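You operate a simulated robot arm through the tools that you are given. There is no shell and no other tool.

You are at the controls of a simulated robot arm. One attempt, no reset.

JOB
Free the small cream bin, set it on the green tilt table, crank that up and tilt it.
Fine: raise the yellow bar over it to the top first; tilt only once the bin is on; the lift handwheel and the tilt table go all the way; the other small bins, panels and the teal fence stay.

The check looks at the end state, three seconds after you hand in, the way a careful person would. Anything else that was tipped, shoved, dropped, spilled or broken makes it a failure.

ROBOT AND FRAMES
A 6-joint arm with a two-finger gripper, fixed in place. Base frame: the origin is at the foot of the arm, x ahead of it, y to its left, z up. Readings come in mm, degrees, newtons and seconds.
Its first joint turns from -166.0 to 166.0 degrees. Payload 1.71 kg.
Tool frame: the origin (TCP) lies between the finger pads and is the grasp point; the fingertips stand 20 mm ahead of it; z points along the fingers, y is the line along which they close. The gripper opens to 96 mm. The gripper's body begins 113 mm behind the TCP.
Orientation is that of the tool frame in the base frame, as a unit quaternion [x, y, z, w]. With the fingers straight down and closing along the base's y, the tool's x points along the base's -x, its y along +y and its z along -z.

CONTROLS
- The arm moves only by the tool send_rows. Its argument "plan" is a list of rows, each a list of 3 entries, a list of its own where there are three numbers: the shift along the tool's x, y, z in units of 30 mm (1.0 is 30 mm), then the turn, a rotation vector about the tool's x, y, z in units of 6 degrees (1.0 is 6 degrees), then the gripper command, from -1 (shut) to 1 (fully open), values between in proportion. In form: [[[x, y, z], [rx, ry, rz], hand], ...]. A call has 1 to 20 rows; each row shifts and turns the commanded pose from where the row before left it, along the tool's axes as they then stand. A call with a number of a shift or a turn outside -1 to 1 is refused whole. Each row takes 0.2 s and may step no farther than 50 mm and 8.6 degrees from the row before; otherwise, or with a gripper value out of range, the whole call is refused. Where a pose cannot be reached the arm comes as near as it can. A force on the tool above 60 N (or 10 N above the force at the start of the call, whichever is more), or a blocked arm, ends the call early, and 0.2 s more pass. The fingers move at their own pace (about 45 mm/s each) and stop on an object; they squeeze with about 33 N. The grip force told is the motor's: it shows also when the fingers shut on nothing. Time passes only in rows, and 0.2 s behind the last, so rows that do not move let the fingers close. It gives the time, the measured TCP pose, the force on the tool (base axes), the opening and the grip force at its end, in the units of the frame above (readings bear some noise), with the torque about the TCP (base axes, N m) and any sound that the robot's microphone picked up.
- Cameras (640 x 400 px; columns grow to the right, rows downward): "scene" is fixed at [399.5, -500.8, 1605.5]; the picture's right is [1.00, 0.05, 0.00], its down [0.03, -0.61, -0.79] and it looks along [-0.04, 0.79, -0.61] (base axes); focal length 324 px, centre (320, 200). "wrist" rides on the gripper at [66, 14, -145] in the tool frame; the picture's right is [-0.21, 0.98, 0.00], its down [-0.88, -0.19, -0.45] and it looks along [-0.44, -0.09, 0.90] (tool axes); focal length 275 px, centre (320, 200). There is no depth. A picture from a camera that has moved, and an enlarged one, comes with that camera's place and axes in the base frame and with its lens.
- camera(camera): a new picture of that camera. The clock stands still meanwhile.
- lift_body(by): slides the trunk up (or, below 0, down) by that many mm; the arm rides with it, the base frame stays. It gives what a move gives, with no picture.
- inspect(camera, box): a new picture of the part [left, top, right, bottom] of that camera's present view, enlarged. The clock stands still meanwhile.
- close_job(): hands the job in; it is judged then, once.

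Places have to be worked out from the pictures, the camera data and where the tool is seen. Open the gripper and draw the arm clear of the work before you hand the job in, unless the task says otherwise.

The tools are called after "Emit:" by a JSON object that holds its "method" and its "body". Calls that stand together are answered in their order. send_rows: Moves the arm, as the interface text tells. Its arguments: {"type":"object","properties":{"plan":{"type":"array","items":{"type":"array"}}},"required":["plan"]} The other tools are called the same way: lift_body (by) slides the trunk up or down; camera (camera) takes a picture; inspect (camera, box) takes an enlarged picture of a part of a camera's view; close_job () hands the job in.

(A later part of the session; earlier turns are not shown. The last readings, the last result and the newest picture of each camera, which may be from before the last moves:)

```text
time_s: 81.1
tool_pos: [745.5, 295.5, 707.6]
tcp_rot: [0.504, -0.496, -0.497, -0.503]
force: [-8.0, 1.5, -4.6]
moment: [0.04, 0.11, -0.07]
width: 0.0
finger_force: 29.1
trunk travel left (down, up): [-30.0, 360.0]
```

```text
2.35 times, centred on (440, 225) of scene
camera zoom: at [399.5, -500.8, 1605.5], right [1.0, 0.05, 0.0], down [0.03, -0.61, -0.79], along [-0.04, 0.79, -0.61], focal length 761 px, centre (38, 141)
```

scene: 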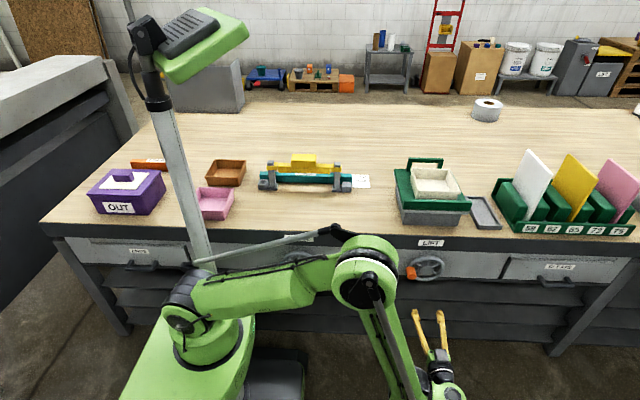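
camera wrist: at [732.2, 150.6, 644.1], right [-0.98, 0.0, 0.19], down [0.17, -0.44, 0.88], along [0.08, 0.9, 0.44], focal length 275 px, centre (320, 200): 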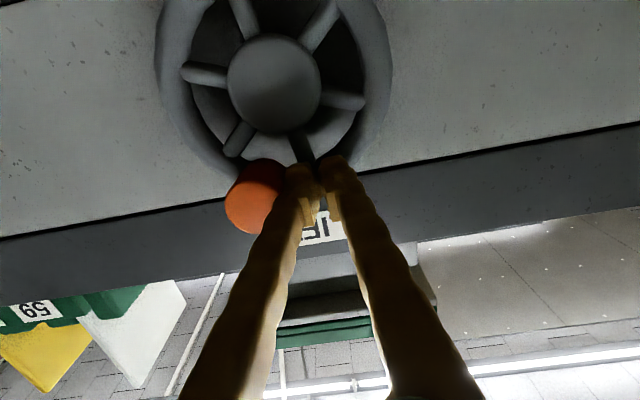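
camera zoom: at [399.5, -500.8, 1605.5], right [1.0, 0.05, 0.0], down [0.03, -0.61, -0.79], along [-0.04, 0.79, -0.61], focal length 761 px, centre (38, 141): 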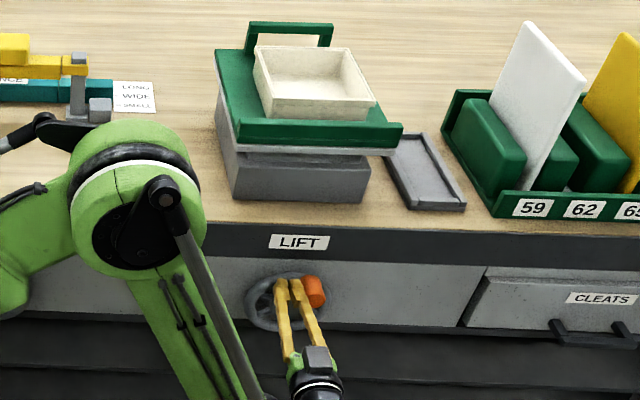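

Clockwise raises the table (it has come up clearly) with only about 9 N of push, and the bin rides along. I continue round.

Emit:
{"method": "send_rows", "body": {"plan": [[[-0.058, -0.314, 0], [0, 0, 0], -1], [[-0.008, -0.319, 0], [0, 0, 0], -1], [[0.042, -0.316, 0], [0, 0, 0], -1], [[0.091, -0.306, 0], [0, 0, 0], -1], [[0.137, -0.288, 0], [0, 0, 0], -1], [[0.181, -0.263, 0], [0, 0, 0], -1], [[0.22, -0.231, 0], [0, 0, 0], -1], [[0.253, -0.194, 0], [0, 0, 0], -1], [[0.28, -0.152, 0], [0, 0, 0], -1], [[0.301, -0.106, 0], [0, 0, 0], -1]]}}

Emit:
{"method": "camera", "body": {"camera": "wrist"}}

Emit:
{"method": "inspect", "body": {"camera": "scene", "box": [370, 140, 510, 310]}}

```text
time_s: 83.3
tool_pos: [807.1, 297.4, 685.5]
tcp_rot: [-0.506, 0.49, 0.496, 0.508]
force: [-0.7, -0.7, 0.6]
moment: [-0.07, 0.02, -0.01]
width: 0.0
finger_force: 29.4
trunk travel left (down, up): [-30.0, 360.0]
stopped in row 10: the force on the tool passed its limit at 69 N (the readings are from after the stop); the commanded pose is now the measured one
```

```text
taken
camera wrist: at [795.8, 152.5, 620.5], right [-0.98, -0.01, 0.18], down [0.16, -0.45, 0.88], along [0.08, 0.89, 0.45], focal length 275 px, centre (320, 200)
```

wrist: 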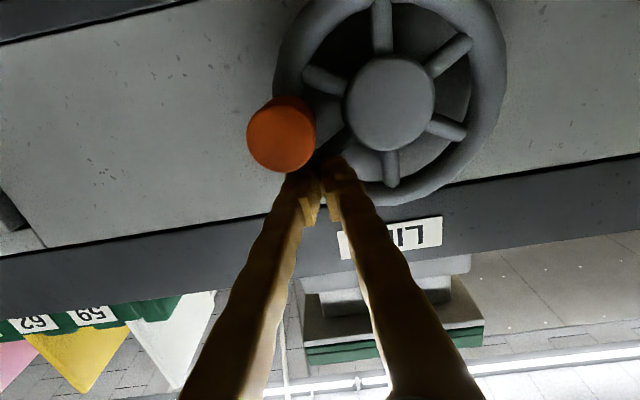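

```text
2.35 times, centred on (440, 225) of scene
camera zoom: at [399.5, -500.8, 1605.5], right [1.0, 0.05, 0.0], down [0.03, -0.61, -0.79], along [-0.04, 0.79, -0.61], focal length 761 px, centre (38, 141)
```

zoom: 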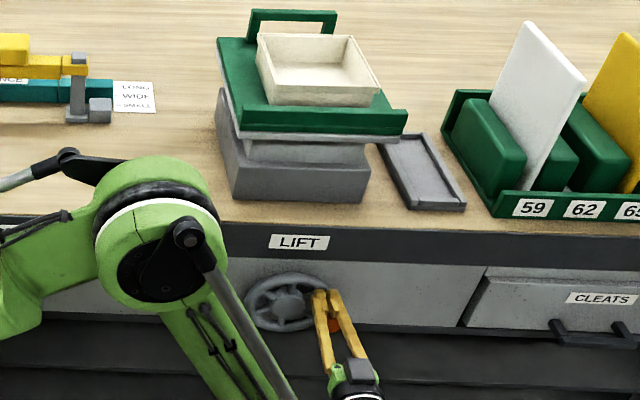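

The push was stopped at 69 N with the knob at about 0° (3 o'clock), roughly half a turn, and the table has risen about 55–60 mm. I push again gently to see whether that is the end stop.

Emit:
{"method": "send_rows", "body": {"plan": [[[0.133, -0.088, 0], [0, 0, 0], -1], [[0.14, -0.077, 0], [0, 0, 0], -1], [[0.146, -0.066, 0], [0, 0, 0], -1], [[0.15, -0.054, 0], [0, 0, 0], -1]]}}

Emit:
{"method": "camera", "body": {"camera": "wrist"}}

Emit:
{"method": "inspect", "body": {"camera": "scene", "box": [370, 140, 510, 310]}}

```text
time_s: 84.3
tool_pos: [813.2, 298.4, 677.7]
tcp_rot: [-0.506, 0.487, 0.495, 0.511]
force: [0.6, 11.8, 56.2]
moment: [0.88, -0.44, 0.35]
width: 0.1
finger_force: 29.6
trunk travel left (down, up): [-30.0, 360.0]
```

```text
taken
camera wrist: at [801.8, 152.9, 611.8], right [-0.99, -0.01, 0.17], down [0.15, -0.46, 0.88], along [0.07, 0.89, 0.45], focal length 275 px, centre (320, 200)
```

wrist: 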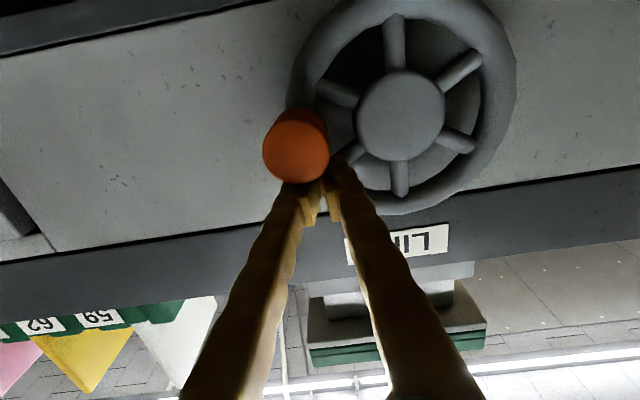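

```text
2.35 times, centred on (440, 225) of scene
camera zoom: at [399.5, -500.8, 1605.5], right [1.0, 0.05, 0.0], down [0.03, -0.61, -0.79], along [-0.04, 0.79, -0.61], focal length 761 px, centre (38, 141)
```

zoom: 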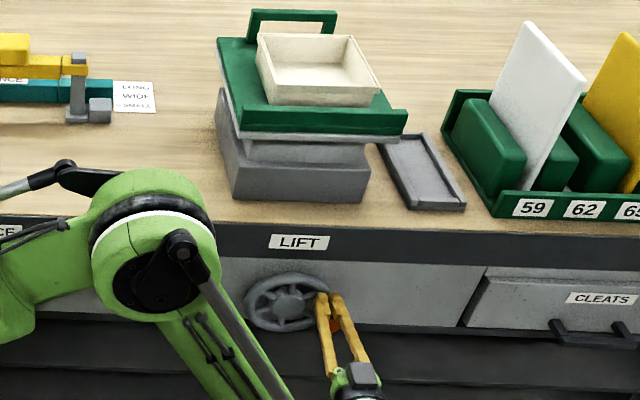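

The reaction is 56 N against the push with the knob and table unmoved, so the wheel is at its end stop and the lift is fully up. I ease the peg off the knob and back away from the bench.

Emit:
{"method": "send_rows", "body": {"plan": [[[-0.2, 0.05, 0], [0, 0, 0], -1], [[-0.3, 0.1, 0], [0, 0, 0], -1], [[0, 0, -0.5], [0, 0, 0], -1], [[0, 0, -0.9], [0, 0, 0], -1], [[0, 0, -0.9], [0, 0, 0], -1], [[0, 0, -0.9], [0, 0, 0], -1], [[0, 0, -0.9], [0, 0, 0], -1], [[0, 0, -0.9], [0, 0, 0], -1], [[0, 0, -0.9], [0, 0, 0], -1], [[0, 0, 0], [0, 0, 0], -1]]}}

Emit:
{"method": "camera", "body": {"camera": "wrist"}}

Emit:
{"method": "inspect", "body": {"camera": "scene", "box": [370, 140, 510, 310]}}

```text
time_s: 86.5
tool_pos: [812.5, 117.7, 683.1]
tcp_rot: [-0.505, 0.49, 0.495, 0.509]
force: [0.6, 0.8, 0.1]
moment: [0.01, 0.01, 0.01]
width: 0.0
finger_force: 29.4
trunk travel left (down, up): [-30.0, 360.0]
```

```text
taken
camera wrist: at [802.4, -26.9, 615.9], right [-0.98, 0.0, 0.18], down [0.16, -0.45, 0.88], along [0.08, 0.89, 0.45], focal length 275 px, centre (320, 200)
```

wrist: 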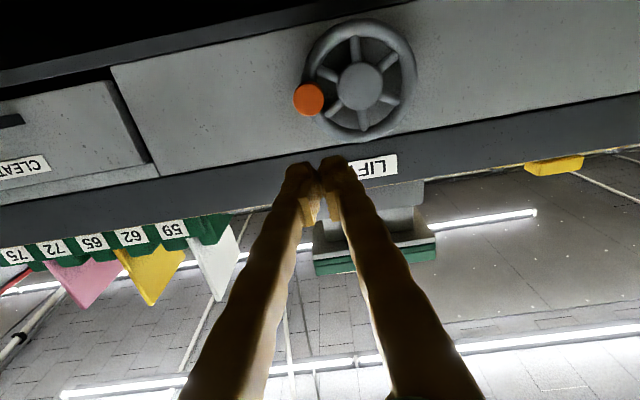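

```text
2.35 times, centred on (440, 225) of scene
camera zoom: at [399.5, -500.8, 1605.5], right [1.0, 0.05, 0.0], down [0.03, -0.61, -0.79], along [-0.04, 0.79, -0.61], focal length 761 px, centre (38, 141)
```

zoom: 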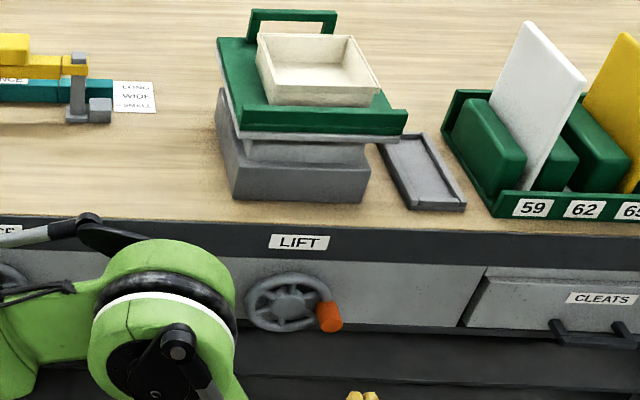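

The wheel stays put with the knob at 3 o'clock and the table stays up with the bin on it. I raise the trunk fully for the tilt work and turn the tool back to point down in front of the bench.

Emit:
{"method": "lift_body", "body": {"by": 360}}

Emit:
{"method": "camera", "body": {"camera": "scene"}}

```text
time_s: 90.0
tool_pos: [814.2, 118.6, 1042.4]
tcp_rot: [-0.505, 0.49, 0.496, 0.509]
force: [1.2, -0.1, -0.2]
moment: [0.0, -0.02, 0.03]
width: 0.1
finger_force: 29.8
trunk travel left (down, up): [-390.0, 0.0]
```

```text
taken
```

scene: 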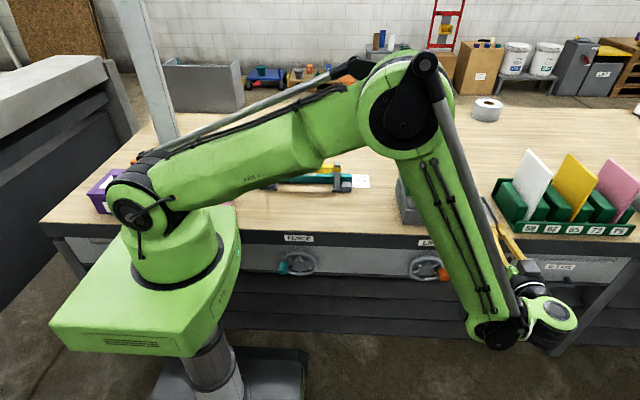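

Now I shift to x≈705, raise to z≈1190, and rotate the tool to point down.

Emit:
{"method": "send_rows", "body": {"plan": [[[-0.7, 0.5, 0], [0, 0, 0], -0.5], [[-0.83, 0.6, 0], [0, 0, 0], -0.2], [[-0.83, 0.6, 0], [0, 0, 0], -0.2], [[-0.83, 0.6, 0], [0, 0, 0], -0.2], [[-0.83, 0.6, 0], [0, 0, 0], -0.2], [[-0.83, 0.6, 0], [0, 0, 0], -0.2], [[0, 0, 0], [0, 0, 0], -0.2]]}}

Emit:
{"method": "send_rows", "body": {"plan": [[[0, 0, 0], [0, 1, 0], -0.2], [[0, 0, 0], [0, 1, 0], -0.2], [[0, 0, 0], [0, 1, 0], -0.2], [[0, 0, 0], [0, 1, 0], -0.2], [[0, 0, 0], [0, 1, 0], -0.2], [[0, 0, 0], [0, 1, 0], -0.2], [[0, 0, 0], [0, 1, 0], -0.2], [[0, 0, 0], [0, 1, 0], -0.2], [[0, 0, 0], [0, 1, 0], -0.2], [[0, 0, 0], [0, 1, 0], -0.2], [[0, 0, 0], [0, 1, 0], -0.2], [[0, 0, 0], [0, 1, 0], -0.2], [[0, 0, 0], [0, 1, 0], -0.2], [[0, 0, 0], [0, 1, 0], -0.2], [[0, 0, 0], [0, 1, 0], -0.2], [[0, 0, 0], [0, 0, 0], -0.2]]}}

Emit:
{"method": "camera", "body": {"camera": "scene"}}

Emit:
{"method": "camera", "body": {"camera": "wrist"}}

```text
time_s: 91.6
tool_pos: [704.3, 119.1, 1185.7]
tcp_rot: [-0.505, 0.49, 0.495, 0.509]
force: [0.0, -0.8, -1.1]
moment: [-0.02, -0.01, -0.06]
width: 38.3
finger_force: 0.0
trunk travel left (down, up): [-390.0, 0.0]
```

```text
time_s: 95.0
tool_pos: [705.8, 116.4, 1184.2]
tcp_rot: [0.708, -0.706, 0.007, -0.013]
force: [0.1, -0.2, -0.1]
moment: [-0.03, 0.0, 0.02]
width: 38.5
finger_force: 0.0
trunk travel left (down, up): [-390.0, 0.0]
```

```text
taken
```

scene: 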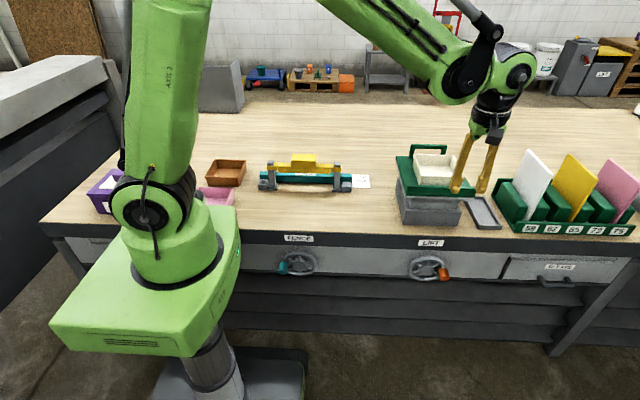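

```text
taken
camera wrist: at [688.0, 49.8, 1329.2], right [-0.98, 0.2, -0.03], down [0.17, 0.87, 0.46], along [0.12, 0.44, -0.89], focal length 275 px, centre (320, 200)
```

wrist: 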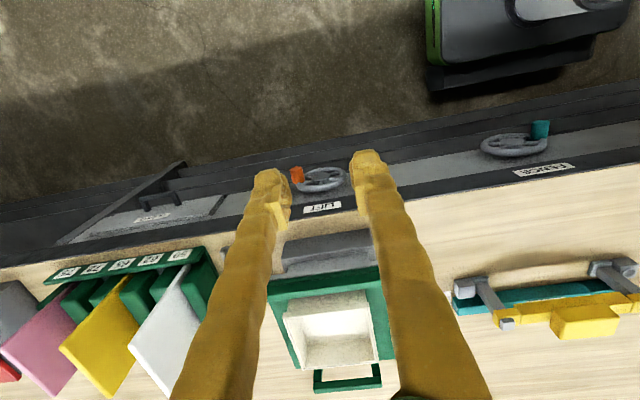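

The tool points down again. I move over the table toward the handle at a safe height and look.

Emit:
{"method": "send_rows", "body": {"plan": [[[-0.5, 0, 0], [0, 0, 0], -0.2], [[-0.94, 0, 0], [0, 0, 0], -0.2], [[-0.94, 0, 0], [0, 0, 0], -0.2], [[-0.94, 0, 0], [0, 0, 0], -0.2], [[-0.94, 0, 0], [0, 0, 0], -0.2], [[-0.94, 0, 0], [0, 0, 0], -0.2], [[-0.94, 0, 0], [0, 0, 0], -0.2], [[-0.94, 0, 0], [0, 0, 0], -0.2], [[-0.94, 0, 0], [0, 0, 0], -0.2], [[-0.94, 0, 0], [0, 0, 0], -0.2], [[-0.94, 0, 0], [0, 0, 0], -0.2], [[-0.94, 0, 0], [0, 0, 0], -0.2], [[-0.94, 0, 0], [0, 0, 0], -0.2], [[-0.94, 0, 0], [0, 0, 0], -0.2], [[-0.94, 0, 0], [0, 0, 0], -0.2], [[-0.5, 0, 0], [0, 0, 0], -0.2], [[0, 0, 0], [0, 0, 0], -0.2]]}}

Emit:
{"method": "camera", "body": {"camera": "wrist"}}

Emit:
{"method": "inspect", "body": {"camera": "scene", "box": [370, 100, 510, 240]}}

```text
time_s: 98.6
tool_pos: [703.7, 540.8, 1187.2]
tcp_rot: [0.708, -0.706, 0.007, -0.014]
force: [-0.4, 0.8, 0.3]
moment: [-0.01, -0.02, 0.0]
width: 38.5
finger_force: 0.1
trunk travel left (down, up): [-390.0, 0.0]
```

```text
taken
camera wrist: at [686.5, 473.1, 1332.3], right [-0.98, 0.2, -0.03], down [0.17, 0.87, 0.46], along [0.12, 0.44, -0.89], focal length 275 px, centre (320, 200)
```

wrist: 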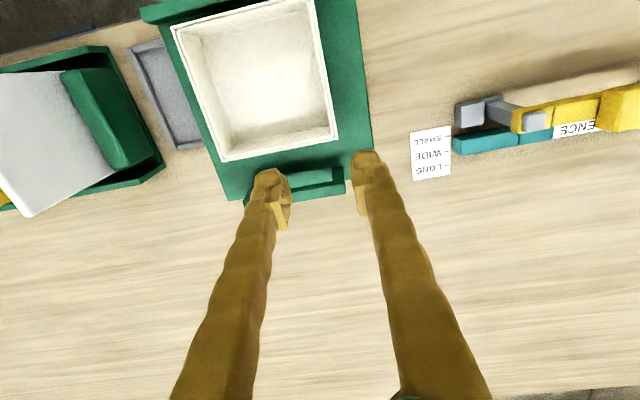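

```text
2.86 times, centred on (440, 170) of scene
camera zoom: at [399.5, -500.8, 1605.5], right [1.0, 0.05, 0.0], down [0.03, -0.61, -0.79], along [-0.04, 0.79, -0.61], focal length 924 px, centre (-23, 286)
```

zoom: 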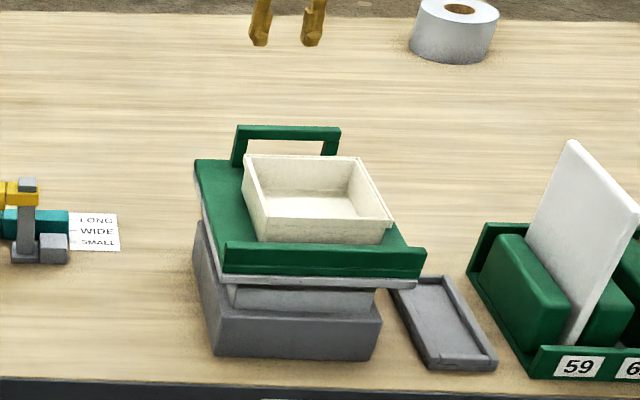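

I zoom in on the handle from the wrist camera to place its left post.

Emit:
{"method": "inspect", "body": {"camera": "wrist", "box": [220, 120, 400, 230]}}

Emit:
{"method": "inspect", "body": {"camera": "scene", "box": [430, 140, 490, 180]}}

```text
3.56 times, centred on (310, 175) of wrist
camera zoom: at [686.5, 473.1, 1332.3], right [-0.98, 0.2, -0.03], down [0.17, 0.87, 0.46], along [0.12, 0.44, -0.89], focal length 979 px, centre (356, 289)
```

zoom: 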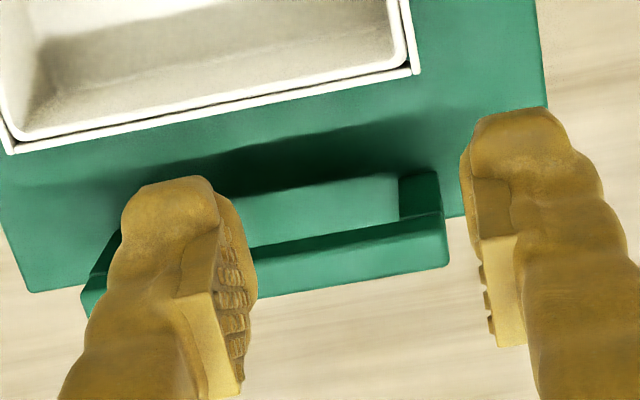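

```text
10.00 times, centred on (460, 160) of scene
camera zoom: at [399.5, -500.8, 1605.5], right [1.0, 0.05, 0.0], down [0.03, -0.61, -0.79], along [-0.04, 0.79, -0.61], focal length 3235 px, centre (-1080, 600)
```

zoom: 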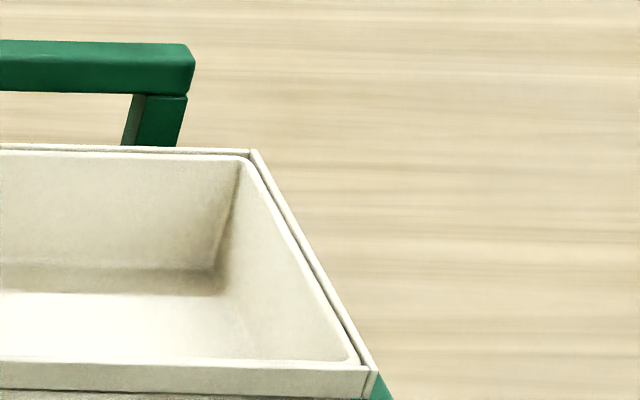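

The handle's left post is at about x 694–709, y≈618, with the bar top at z≈1016. Gripping the post from above across x lets it pivot freely in the pads while tilting. I move over it, correct the small tool tilt, and descend partway to check.

Emit:
{"method": "send_rows", "body": {"plan": [[[-0.85, 0.03, 0], [-0.14, 0, 0], -0.2], [[-0.85, 0.03, 0], [-0.14, 0, 0], -0.2], [[-0.85, 0, 0], [0, 0, 0], -0.2], [[0, 0, 0.8], [0, 0, 0], -0.2], [[0, 0, 0.8], [0, 0, 0], -0.2], [[0, 0, 0.8], [0, 0, 0], -0.2], [[0, 0, 0.8], [0, 0, 0], -0.2], [[0, 0, 0.6], [0, 0, 0], -0.2], [[0, 0, 0], [0, 0, 0], -0.2]]}}

Emit:
{"method": "camera", "body": {"camera": "wrist"}}

Emit:
{"method": "inspect", "body": {"camera": "scene", "box": [380, 110, 500, 210]}}

```text
time_s: 100.6
tool_pos: [702.0, 620.1, 1072.5]
tcp_rot: [0.708, -0.706, -0.004, -0.002]
force: [-0.4, 1.0, -0.1]
moment: [-0.03, -0.01, 0.05]
width: 38.6
finger_force: 0.0
trunk travel left (down, up): [-390.0, 0.0]
```

```text
taken
camera wrist: at [688.3, 552.1, 1219.5], right [-0.98, 0.2, 0.0], down [0.18, 0.87, 0.45], along [0.09, 0.44, -0.89], focal length 275 px, centre (320, 200)
```

wrist: 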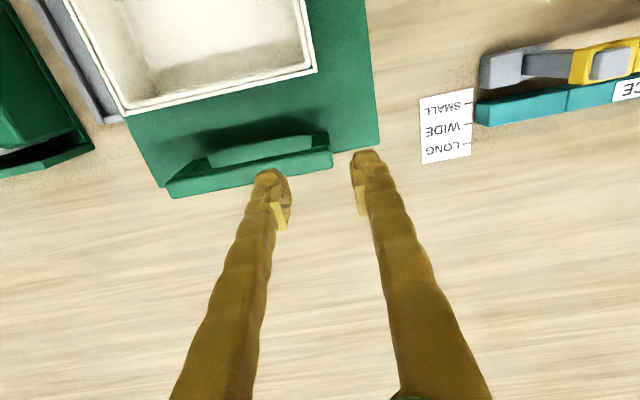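

```text
4.00 times, centred on (440, 160) of scene
camera zoom: at [399.5, -500.8, 1605.5], right [1.0, 0.05, 0.0], down [0.03, -0.61, -0.79], along [-0.04, 0.79, -0.61], focal length 1294 px, centre (-160, 360)
```

zoom: 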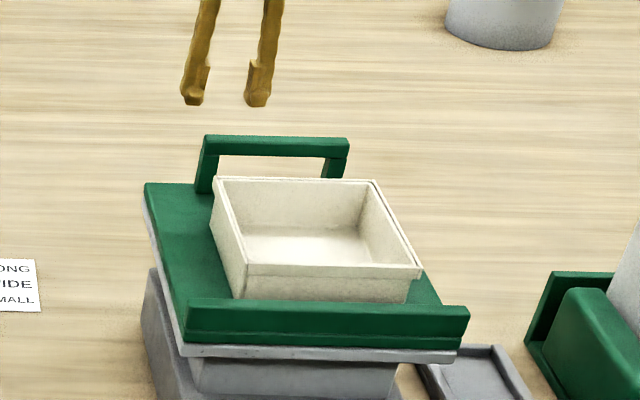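

The post lies between the fingers. I descend to z≈1004 so the pads flank the post and bar end.

Emit:
{"method": "send_rows", "body": {"plan": [[[0.05, 0.03, 0.6], [0, 0, 0], -0.2], [[0, 0, 0.6], [0, 0, 0], -0.2], [[0, 0, 0.6], [0, 0, 0], -0.2], [[0, 0, 0.5], [0, 0, 0], -0.2], [[0, 0, 0], [0, 0, 0], -0.2]]}}

Emit:
{"method": "camera", "body": {"camera": "wrist"}}

Emit:
{"method": "inspect", "body": {"camera": "scene", "box": [380, 110, 500, 210]}}

```text
time_s: 101.8
tool_pos: [701.3, 617.4, 1007.2]
tcp_rot: [0.708, -0.706, -0.003, -0.004]
force: [1.1, -1.3, 18.6]
moment: [-0.04, -0.51, -0.06]
width: 40.3
finger_force: 1.3
trunk travel left (down, up): [-390.0, 0.0]
```

```text
taken
camera wrist: at [687.5, 549.4, 1151.2], right [-0.98, 0.2, 0.0], down [0.18, 0.87, 0.45], along [0.09, 0.44, -0.89], focal length 275 px, centre (320, 200)
```

wrist: 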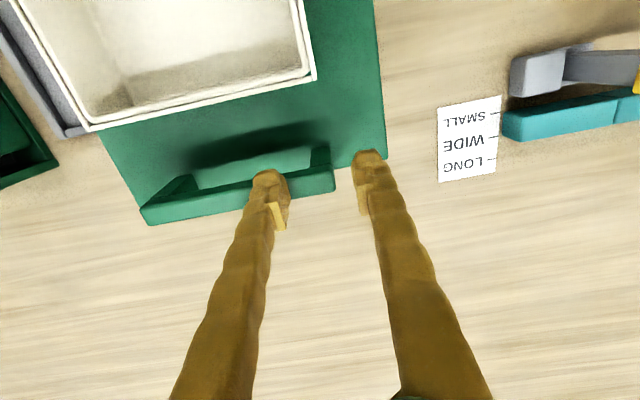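

```text
4.00 times, centred on (440, 160) of scene
camera zoom: at [399.5, -500.8, 1605.5], right [1.0, 0.05, 0.0], down [0.03, -0.61, -0.79], along [-0.04, 0.79, -0.61], focal length 1294 px, centre (-160, 360)
```

zoom: 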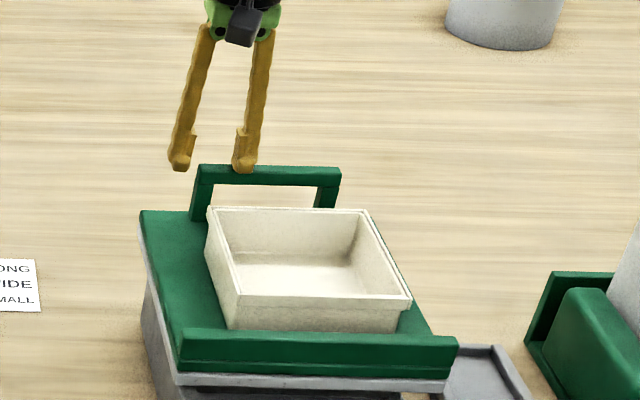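

My inner finger came down on the handle bar (18 N), and that push lowered the lift again. I stop pressing and raise straight off, then re-check the table, bin and wheel.

Emit:
{"method": "send_rows", "body": {"plan": [[[0, 0, -0.4], [0, 0, 0], -0.2], [[0, 0, -0.8], [0, 0, 0], -0.2], [[0, 0, -0.8], [0, 0, 0], -0.2], [[0, 0, -0.8], [0, 0, 0], -0.2], [[0, 0, -0.8], [0, 0, 0], -0.2], [[0, 0, -0.8], [0, 0, 0], -0.2], [[0, 0, 0], [0, 0, 0], -0.2]]}}

Emit:
{"method": "inspect", "body": {"camera": "scene", "box": [370, 130, 510, 300]}}

Emit:
{"method": "camera", "body": {"camera": "wrist"}}

```text
time_s: 103.4
tool_pos: [702.6, 616.5, 1135.6]
tcp_rot: [0.708, -0.706, -0.003, -0.002]
force: [-0.6, 0.2, -0.3]
moment: [0.0, -0.01, 0.05]
width: 38.6
finger_force: 0.1
trunk travel left (down, up): [-390.0, 0.0]
```

```text
2.35 times, centred on (440, 215) of scene
camera zoom: at [399.5, -500.8, 1605.5], right [1.0, 0.05, 0.0], down [0.03, -0.61, -0.79], along [-0.04, 0.79, -0.61], focal length 761 px, centre (38, 165)
```

zoom: 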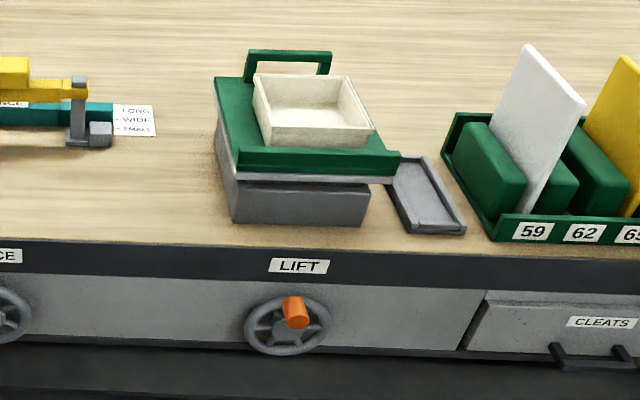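

```text
taken
camera wrist: at [689.2, 549.6, 1282.1], right [-0.98, 0.2, 0.0], down [0.18, 0.87, 0.45], along [0.09, 0.44, -0.89], focal length 275 px, centre (320, 200)
```

wrist: 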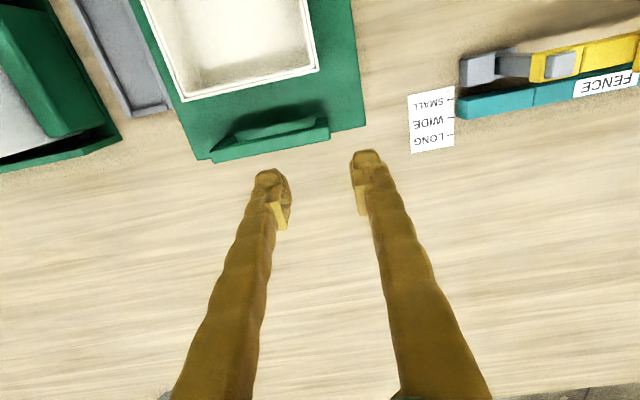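

The wheel has turned back to about 90–95° (knob near the top) and the table is at half height; nothing else moved and the bin is still in place. I'll crank it up again before tilting, this time with the closed fingers pointing down in front of the wheel. First I move out in front of the bench.

Emit:
{"method": "send_rows", "body": {"plan": [[[0.5, 0, 0], [0, 0, 0], -0.5], [[0.95, 0, 0], [0, 0, 0], -1], [[0.95, 0, 0], [0, 0, 0], -1], [[0.95, 0, 0], [0, 0, 0], -1], [[0.95, 0, 0], [0, 0, 0], -1], [[0.95, 0, 0], [0, 0, 0], -1], [[0.95, 0, 0], [0, 0, 0], -1], [[0.95, 0, 0], [0, 0, 0], -1], [[0.95, 0, 0], [0, 0, 0], -1], [[0.95, 0, 0], [0, 0, 0], -1], [[0.95, 0, 0], [0, 0, 0], -1], [[0.95, 0, 0], [0, 0, 0], -1], [[0.95, 0, 0], [0, 0, 0], -1], [[0.95, 0, 0], [0, 0, 0], -1], [[0.3, 0, 0], [0, 0, 0], -1], [[0, 0, 0], [0, 0, 0], -1]]}}

Emit:
{"method": "send_rows", "body": {"plan": [[[0, 0, 0.5], [0, 0, 0], -1], [[0, 0, 0.95], [0, 0, 0], -1], [[0, 0, 0.95], [0, 0, 0], -1], [[0, 0, 0.95], [0, 0, 0], -1], [[0, 0, 0.95], [0, 0, 0], -1], [[0, 0, 0.95], [0, 0, 0], -1], [[0, 0, 0.95], [0, 0, 0], -1], [[0, 0, 0.95], [0, 0, 0], -1], [[0, 0, 0.95], [0, 0, 0], -1], [[0, 0, 0.95], [0, 0, 0], -1], [[0, 0, 0.5], [0, 0, 0], -1], [[0, 0, 0], [0, 0, 0], -1]]}}

Emit:
{"method": "camera", "body": {"camera": "wrist"}}

Emit:
{"method": "camera", "body": {"camera": "scene"}}

```text
time_s: 106.8
tool_pos: [705.5, 223.0, 1135.1]
tcp_rot: [0.708, -0.706, -0.004, -0.002]
force: [0.2, 0.8, -1.1]
moment: [-0.01, 0.01, -0.03]
width: 0.0
finger_force: 28.9
trunk travel left (down, up): [-390.0, 0.0]
```

```text
time_s: 109.4
tool_pos: [704.5, 225.6, 847.8]
tcp_rot: [0.708, -0.706, -0.004, -0.003]
force: [-0.6, 0.3, -0.5]
moment: [-0.02, 0.02, -0.02]
width: 0.1
finger_force: 29.0
trunk travel left (down, up): [-390.0, 0.0]
```

```text
taken
camera wrist: at [689.9, 158.3, 993.9], right [-0.98, 0.2, 0.0], down [0.18, 0.87, 0.45], along [0.09, 0.44, -0.89], focal length 275 px, centre (320, 200)
```

wrist: 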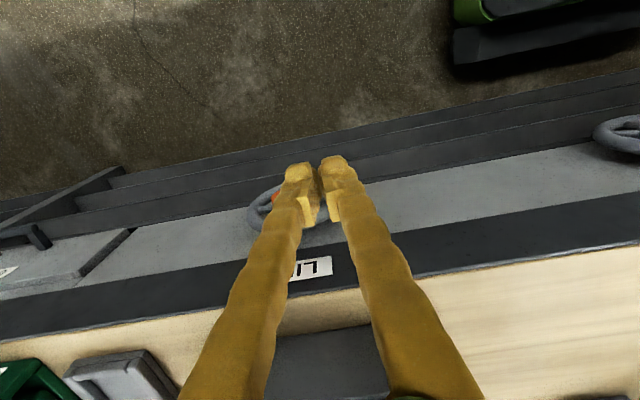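

```text
taken
```

scene: 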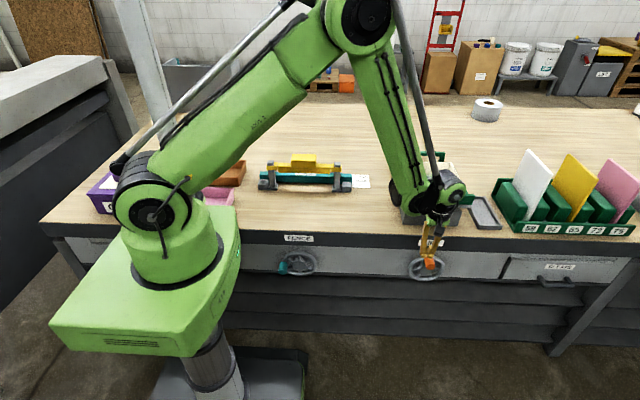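

I zoom in on the wheel to see exactly where the knob is relative to the fingers.

Emit:
{"method": "inspect", "body": {"camera": "scene", "box": [395, 225, 475, 295]}}

Emit:
{"method": "inspect", "body": {"camera": "wrist", "box": [220, 150, 380, 290]}}

```text
5.71 times, centred on (435, 260) of scene
camera zoom: at [399.5, -500.8, 1605.5], right [1.0, 0.05, 0.0], down [0.03, -0.61, -0.79], along [-0.04, 0.79, -0.61], focal length 1848 px, centre (-337, -143)
```

zoom: 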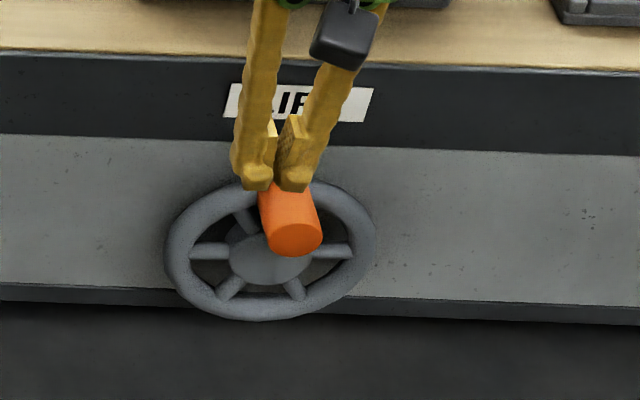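

```text
2.86 times, centred on (300, 220) of wrist
camera zoom: at [689.9, 158.3, 993.9], right [-0.98, 0.2, 0.0], down [0.18, 0.87, 0.45], along [0.09, 0.44, -0.89], focal length 786 px, centre (377, 143)
```

zoom: 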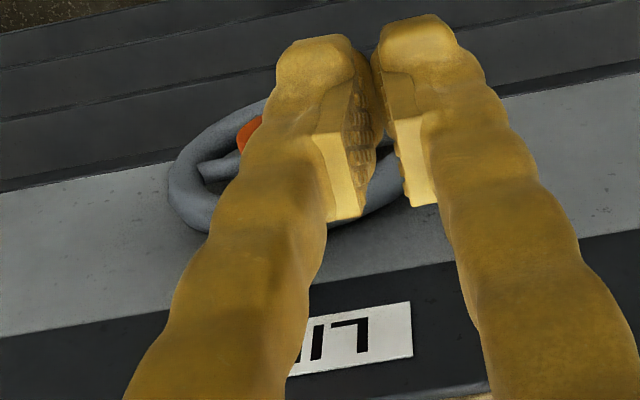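

The knob is at about (757, 711), y 295–325. I lower the closed fingers to the left of it in front of the bench, then slide in beside the knob at y≈304.

Emit:
{"method": "send_rows", "body": {"plan": [[[0, -0.15, 0.8], [0, 0, 0], -1], [[0, -0.15, 0.8], [0, 0, 0], -1], [[0, -0.1, 0.8], [0, 0, 0], -1], [[0, 0, 0.8], [0, 0, 0], -1], [[0, 0, 0.8], [0, 0, 0], -1], [[0, 0, 0.8], [0, 0, 0], -1], [[0, 0, 0.27], [0, 0, 0], -1], [[0, 0, 0], [0, 0, 0], -1]]}}

Emit:
{"method": "camera", "body": {"camera": "wrist"}}

Emit:
{"method": "inspect", "body": {"camera": "scene", "box": [395, 225, 475, 295]}}

```text
time_s: 111.2
tool_pos: [715.2, 226.0, 696.3]
tcp_rot: [0.708, -0.706, -0.003, -0.002]
force: [0.7, 0.0, 0.2]
moment: [0.0, 0.02, -0.01]
width: 0.0
finger_force: 29.8
trunk travel left (down, up): [-390.0, 0.0]
```

```text
taken
camera wrist: at [701.6, 159.2, 841.8], right [-0.98, 0.2, 0.0], down [0.18, 0.87, 0.45], along [0.09, 0.44, -0.89], focal length 275 px, centre (320, 200)
```

wrist: 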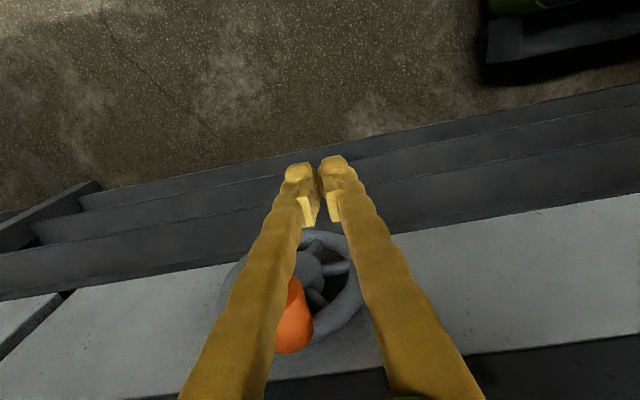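

```text
5.71 times, centred on (435, 260) of scene
camera zoom: at [399.5, -500.8, 1605.5], right [1.0, 0.05, 0.0], down [0.03, -0.61, -0.79], along [-0.04, 0.79, -0.61], focal length 1848 px, centre (-337, -143)
```

zoom: 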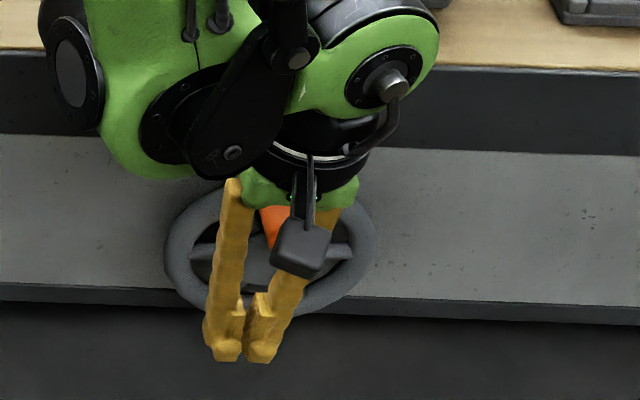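

The knob is to the +x side of the peg. I shift 8 mm more to -x for clearance and slide in to y≈302 beside the knob.

Emit:
{"method": "send_rows", "body": {"plan": [[[0, 0.27, 0], [0, 0, 0], -1], [[-0.6, 0, 0], [0, 0, 0], -1], [[-0.6, 0, 0], [0, 0, 0], -1], [[-0.6, 0, 0], [0, 0, 0], -1], [[-0.5, 0, 0], [0, 0, 0], -1], [[-0.2, 0, 0], [0, 0, 0], -1], [[0, 0, 0], [0, 0, 0], -1]]}}

Emit:
{"method": "camera", "body": {"camera": "wrist"}}

Emit:
{"method": "inspect", "body": {"camera": "scene", "box": [375, 205, 495, 295]}}

```text
time_s: 112.8
tool_pos: [704.7, 303.7, 697.7]
tcp_rot: [0.709, -0.706, -0.005, -0.003]
force: [0.8, -0.8, -0.2]
moment: [-0.01, -0.02, -0.02]
width: 0.0
finger_force: 30.0
trunk travel left (down, up): [-390.0, 0.0]
```

```text
taken
camera wrist: at [691.9, 236.0, 843.6], right [-0.98, 0.2, 0.0], down [0.18, 0.87, 0.45], along [0.09, 0.44, -0.89], focal length 275 px, centre (320, 200)
```

wrist: 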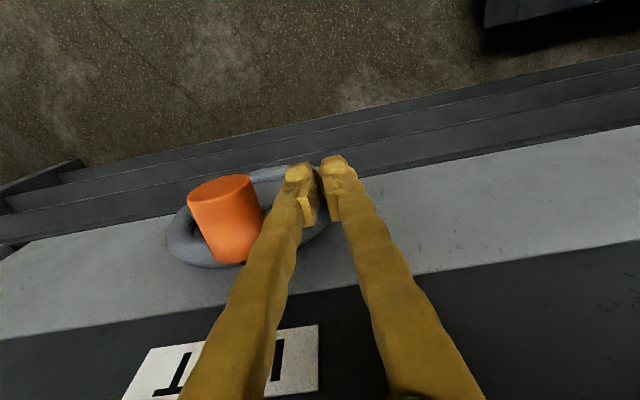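

```text
4.44 times, centred on (435, 250) of scene
camera zoom: at [399.5, -500.8, 1605.5], right [1.0, 0.05, 0.0], down [0.03, -0.61, -0.79], along [-0.04, 0.79, -0.61], focal length 1438 px, centre (-191, -22)
```

zoom: 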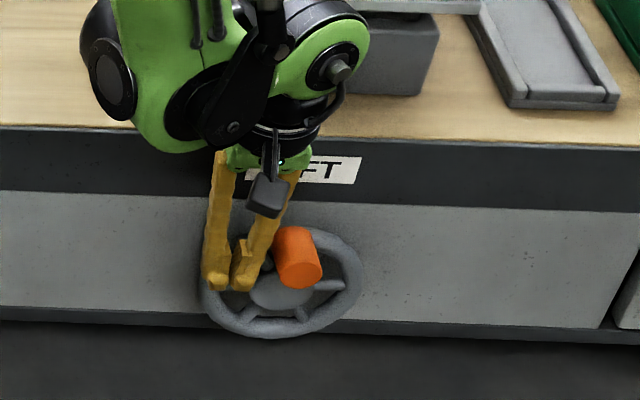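

The peg is just left of the knob. I push it over to the right along the arc.

Emit:
{"method": "send_rows", "body": {"plan": [[[0, -0.33, 0], [0, 0, 0], -1], [[0, -0.33, 0], [0, 0, 0], -1], [[0, -0.319, 0.008], [0, 0, 0], -1], [[0, -0.314, 0.058], [0, 0, 0], -1], [[0, -0.301, 0.106], [0, 0, 0], -1], [[0, -0.28, 0.152], [0, 0, 0], -1], [[0, -0.253, 0.194], [0, 0, 0], -1], [[0, -0.197, 0.204], [0, 0, 0], -1], [[0, 0, 0], [0, 0, 0], -1]]}}

Emit:
{"method": "camera", "body": {"camera": "wrist"}}

Emit:
{"method": "inspect", "body": {"camera": "scene", "box": [375, 130, 495, 295]}}

```text
time_s: 114.8
tool_pos: [774.5, 300.9, 674.8]
tcp_rot: [0.708, -0.706, -0.004, -0.002]
force: [-5.4, 2.5, 0.5]
moment: [-0.06, -0.06, -0.03]
width: 0.0
finger_force: 29.7
trunk travel left (down, up): [-390.0, 0.0]
```

```text
taken
camera wrist: at [761.8, 234.5, 820.6], right [-0.98, 0.2, 0.0], down [0.18, 0.87, 0.45], along [0.09, 0.44, -0.89], focal length 275 px, centre (320, 200)
```

wrist: 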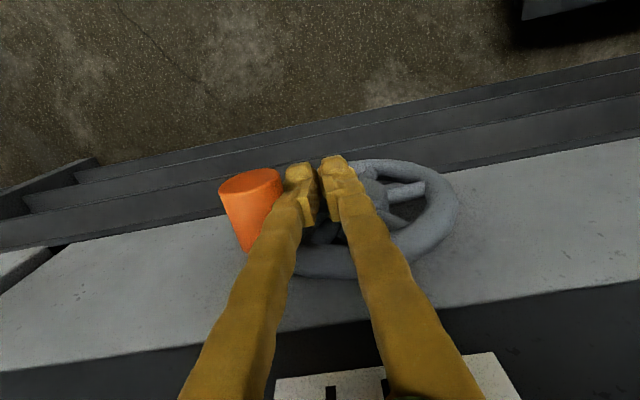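

```text
2.42 times, centred on (435, 212) of scene
camera zoom: at [399.5, -500.8, 1605.5], right [1.0, 0.05, 0.0], down [0.03, -0.61, -0.79], along [-0.04, 0.79, -0.61], focal length 784 px, centre (41, 170)
```

zoom: 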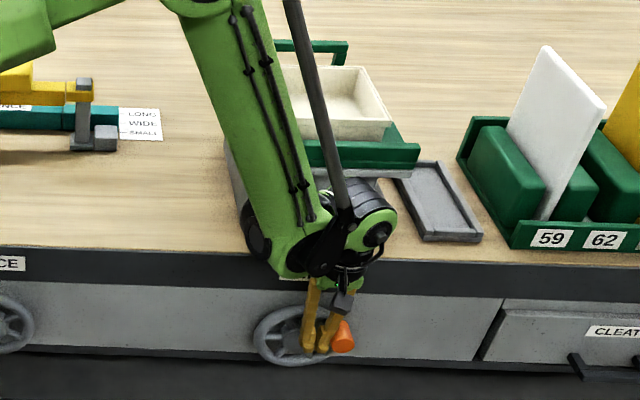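

The knob is at about 35° now and the push stayed light. I lift the peg over the top of the knob to press it down the rest of the way.

Emit:
{"method": "send_rows", "body": {"plan": [[[0, 0.12, 0], [0, 0, 0], -1], [[0, 0, -0.7], [0, 0, 0], -1], [[0, 0, -0.7], [0, 0, 0], -1], [[0, 0, -0.7], [0, 0, 0], -1], [[0, -0.7, 0], [0, 0, 0], -1], [[0, -0.68, 0], [0, 0, 0], -1], [[0, 0, 0], [0, 0, 0], -1]]}}

Emit:
{"method": "camera", "body": {"camera": "wrist"}}

Emit:
{"method": "inspect", "body": {"camera": "scene", "box": [375, 205, 495, 295]}}

```text
time_s: 116.4
tool_pos: [812.5, 300.8, 736.4]
tcp_rot: [0.709, -0.706, -0.005, -0.002]
force: [0.3, -0.5, -0.1]
moment: [0.0, 0.02, 0.01]
width: 0.1
finger_force: 29.3
trunk travel left (down, up): [-390.0, 0.0]
```

```text
taken
camera wrist: at [799.5, 234.3, 882.5], right [-0.98, 0.2, 0.0], down [0.18, 0.87, 0.45], along [0.09, 0.44, -0.89], focal length 275 px, centre (320, 200)
```

wrist: 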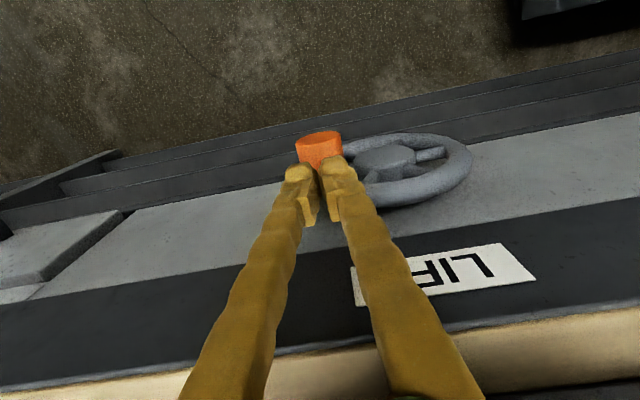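

```text
4.44 times, centred on (435, 250) of scene
camera zoom: at [399.5, -500.8, 1605.5], right [1.0, 0.05, 0.0], down [0.03, -0.61, -0.79], along [-0.04, 0.79, -0.61], focal length 1438 px, centre (-191, -22)
```

zoom: 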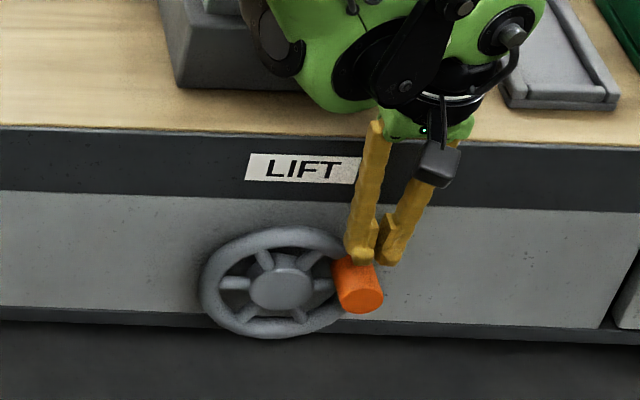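

The peg is directly above the knob. I press down along the arc until the end stop.

Emit:
{"method": "send_rows", "body": {"plan": [[[0, -0.02, 0.4], [0, 0, 0], -1], [[0, -0.095, 0.15], [0, 0, 0], -1], [[0, -0.082, 0.157], [0, 0, 0], -1], [[0, -0.068, 0.164], [0, 0, 0], -1], [[0, -0.053, 0.169], [0, 0, 0], -1], [[0, -0.038, 0.173], [0, 0, 0], -1], [[0, -0.023, 0.176], [0, 0, 0], -1], [[0, -0.008, 0.177], [0, 0, 0], -1], [[0, 0.008, 0.177], [0, 0, 0], -1]]}}

Emit:
{"method": "camera", "body": {"camera": "wrist"}}

Emit:
{"method": "inspect", "body": {"camera": "scene", "box": [375, 205, 495, 295]}}

```text
time_s: 118.4
tool_pos: [824.2, 302.0, 684.8]
tcp_rot: [0.708, -0.706, -0.004, -0.003]
force: [2.0, -1.1, 12.2]
moment: [-0.01, 0.02, -0.02]
width: 0.1
finger_force: 29.2
trunk travel left (down, up): [-390.0, 0.0]
```

```text
taken
camera wrist: at [810.5, 234.5, 831.6], right [-0.98, 0.2, 0.0], down [0.18, 0.87, 0.45], along [0.09, 0.44, -0.89], focal length 275 px, centre (320, 200)
```

wrist: 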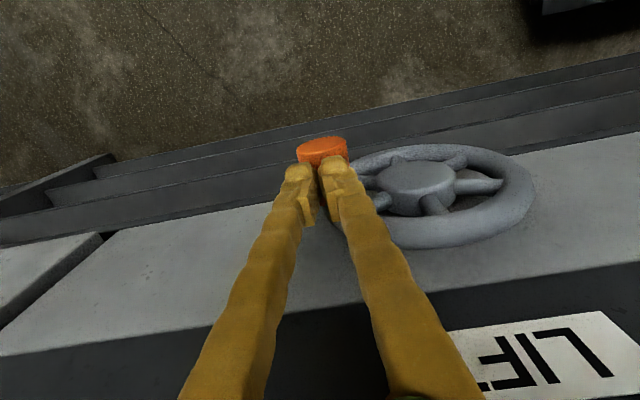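

```text
4.44 times, centred on (435, 250) of scene
camera zoom: at [399.5, -500.8, 1605.5], right [1.0, 0.05, 0.0], down [0.03, -0.61, -0.79], along [-0.04, 0.79, -0.61], focal length 1438 px, centre (-191, -22)
```

zoom: 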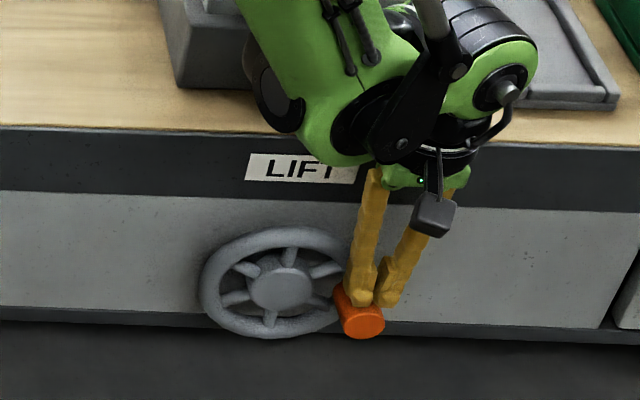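

Only 12 N so far with the knob about at 3 o'clock. I press a little more until the stop shows in the force.

Emit:
{"method": "send_rows", "body": {"plan": [[[0, 0.01, 0.13], [0, 0, 0], -1], [[0, 0.015, 0.13], [0, 0, 0], -1], [[0, 0.02, 0.13], [0, 0, 0], -1]]}}

Emit:
{"method": "inspect", "body": {"camera": "scene", "box": [375, 205, 495, 295]}}

```text
time_s: 118.9
tool_pos: [813.3, 301.1, 695.2]
tcp_rot: [0.708, -0.706, 0.003, -0.009]
force: [-0.8, 0.5, 0.0]
moment: [-0.03, -0.02, 0.02]
width: 0.0
finger_force: 29.6
trunk travel left (down, up): [-390.0, 0.0]
stopped in row 2: the force on the tool passed its limit at 70 N (the readings are from after the stop); the commanded pose is now the measured one
```

```text
4.44 times, centred on (435, 250) of scene
camera zoom: at [399.5, -500.8, 1605.5], right [1.0, 0.05, 0.0], down [0.03, -0.61, -0.79], along [-0.04, 0.79, -0.61], focal length 1438 px, centre (-191, -22)
```

zoom: 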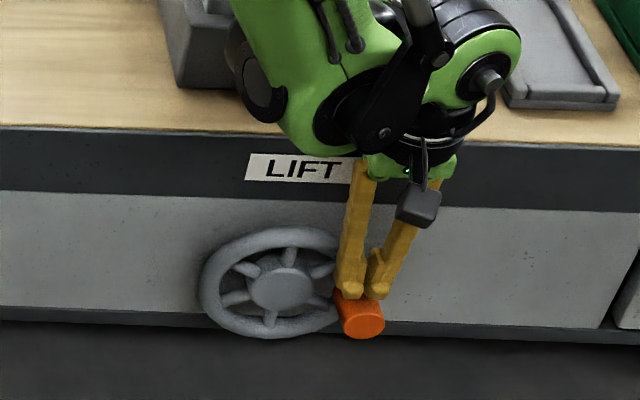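

The push was stopped at 70 N with the knob at 3 o'clock, so the wheel is at its stop again. I back away from the wheel, rise, and check the table.

Emit:
{"method": "send_rows", "body": {"plan": [[[0, 0, -0.5], [0, 0, 0], -1], [[0.5, 0, -0.5], [0, 0, 0], -1], [[0.9, 0, -0.4], [0, 0, 0], -1], [[0.9, 0, -0.4], [0, 0, 0], -1], [[0.3, 0.5, -0.9], [0, 0, 0], -1], [[0, 0.5, -0.95], [0, 0, 0], -1], [[0, 0.5, -0.95], [0, 0, 0], -1], [[0, 0.5, -0.95], [0, 0, 0], -1], [[0, 0.5, -0.95], [0, 0, 0], -1], [[0, 0.5, -0.95], [0, 0, 0], -1], [[0, 0, -0.95], [0, 0, 0], -1], [[0, 0, -0.95], [0, 0, 0], -1], [[0, 0, -0.95], [0, 0, 0], -1], [[0, 0, -0.95], [0, 0, 0], -1], [[0, 0, -0.95], [0, 0, 0], -1], [[0, 0, -0.95], [0, 0, 0], -1], [[0, 0, -0.95], [0, 0, 0], -1], [[0, 0, -0.5], [0, 0, 0], -1], [[0, 0, 0], [0, 0, 0], -1]]}}

Emit:
{"method": "camera", "body": {"camera": "scene"}}

Emit:
{"method": "inspect", "body": {"camera": "scene", "box": [370, 130, 510, 300]}}

```text
time_s: 122.9
tool_pos: [719.2, 221.7, 1130.1]
tcp_rot: [0.708, -0.706, 0.002, -0.008]
force: [-0.5, -0.1, 0.2]
moment: [0.03, 0.05, 0.01]
width: 0.0
finger_force: 28.9
trunk travel left (down, up): [-390.0, 0.0]
```

```text
taken
```

scene: 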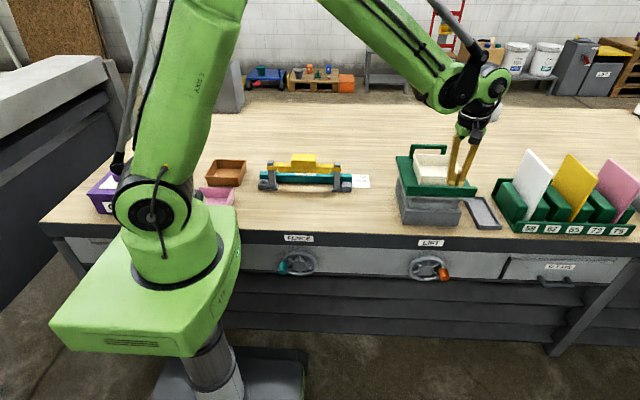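

```text
2.35 times, centred on (440, 215) of scene
camera zoom: at [399.5, -500.8, 1605.5], right [1.0, 0.05, 0.0], down [0.03, -0.61, -0.79], along [-0.04, 0.79, -0.61], focal length 761 px, centre (38, 165)
```

zoom: 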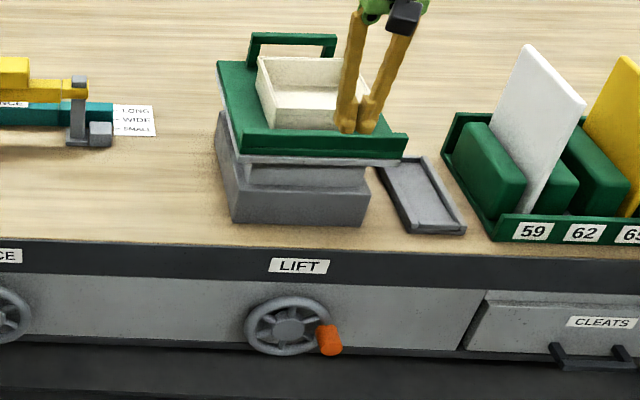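

The lift is back at the top (same picture as before) with the bin still in place. Now for the tilt I will grip the handle bar across y, so I turn the tool back by 90° here and move over the bar, near its left end.

Emit:
{"method": "send_rows", "body": {"plan": [[[0, 0, 0], [0, 0, 1], -0.5], [[0, 0, 0], [0, 0, 1], 0], [[0, 0, 0], [0, 0, 1], 0.04], [[0, 0, 0], [0, 0, 1], 0.04], [[0, 0, 0], [0, 0, 1], 0.04], [[0, 0, 0], [0, 0, 1], 0.04], [[0, 0, 0], [0, 0, 1], 0.04], [[0, 0, 0], [0, 0, 1], 0.04], [[0, 0, 0], [0, 0, 1], 0.04], [[0, 0, 0], [0, 0, 1], 0.04], [[0, 0, 0], [0, 0, 1], 0.04], [[0, 0, 0], [0, 0, 1], 0.04], [[0, 0, 0], [0, 0, 1], 0.04], [[0, 0, 0], [0, 0, 1], 0.04], [[0, 0, 0], [0, 0, 1], 0.04], [[0, 0, 0], [0, 0, 0], 0.04]]}}

Emit:
{"method": "send_rows", "body": {"plan": [[[0, 0.5, 0], [0, 0, 0], 0.04], [[0, 0.9, 0], [0, 0, 0], 0.04], [[0, 0.95, 0], [0, 0, 0], 0.04], [[0, 0.95, 0], [0, 0, 0], 0.04], [[0, 0.95, 0], [0, 0, 0], 0.04], [[0, 0.95, 0], [0, 0, 0], 0.04], [[0, 0.95, 0], [0, 0, 0], 0.04], [[0, 0.95, 0], [0, 0, 0], 0.04], [[0, 0.95, 0], [0, 0, 0], 0.04], [[0, 0.95, 0], [0, 0, 0], 0.04], [[0, 0.95, 0], [0, 0, 0], 0.04], [[0, 0.95, 0], [0, 0, 0], 0.04], [[0, 0.7, 0], [0, 0, 0], 0.04], [[0, 0.6, 0], [0, 0, 0], 0.04], [[0, 0, 0], [0, 0, 0], 0.04]]}}

Emit:
{"method": "camera", "body": {"camera": "wrist"}}

Emit:
{"method": "inspect", "body": {"camera": "scene", "box": [380, 110, 500, 210]}}

```text
time_s: 126.3
tool_pos: [718.9, 220.3, 1129.1]
tcp_rot: [-0.001, 1.0, 0.004, 0.007]
force: [-0.7, -0.5, -0.1]
moment: [0.0, 0.02, 0.01]
width: 49.7
finger_force: 0.0
trunk travel left (down, up): [-390.0, 0.0]
```

```text
time_s: 129.5
tool_pos: [719.8, 584.5, 1134.5]
tcp_rot: [-0.002, 1.0, 0.004, 0.007]
force: [0.1, 0.6, -0.3]
moment: [-0.03, 0.01, 0.01]
width: 50.2
finger_force: 0.1
trunk travel left (down, up): [-390.0, 0.0]
```

```text
taken
camera wrist: at [652.3, 596.6, 1279.2], right [0.2, 0.98, 0.01], down [0.87, -0.19, 0.46], along [0.45, -0.08, -0.89], focal length 275 px, centre (320, 200)
```

wrist: 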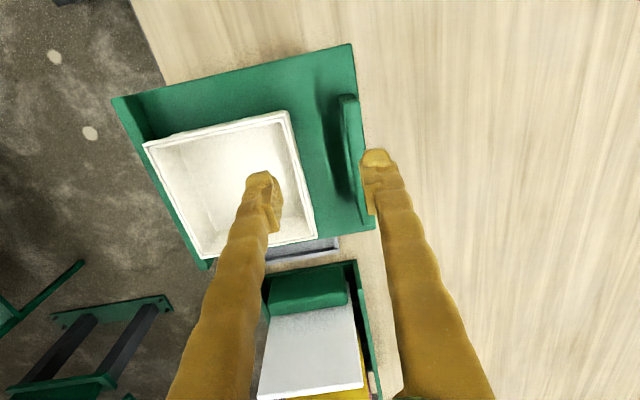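

```text
4.00 times, centred on (440, 160) of scene
camera zoom: at [399.5, -500.8, 1605.5], right [1.0, 0.05, 0.0], down [0.03, -0.61, -0.79], along [-0.04, 0.79, -0.61], focal length 1294 px, centre (-160, 360)
```

zoom: 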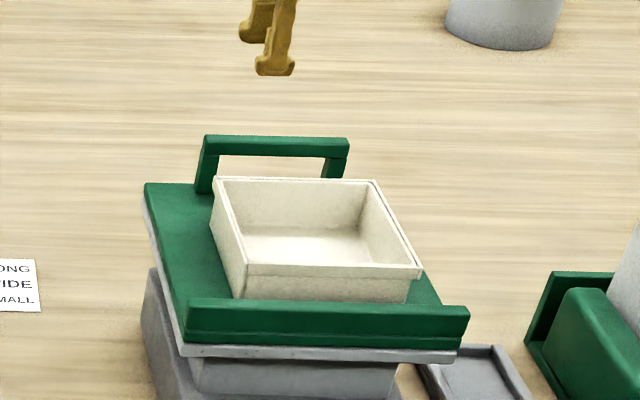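

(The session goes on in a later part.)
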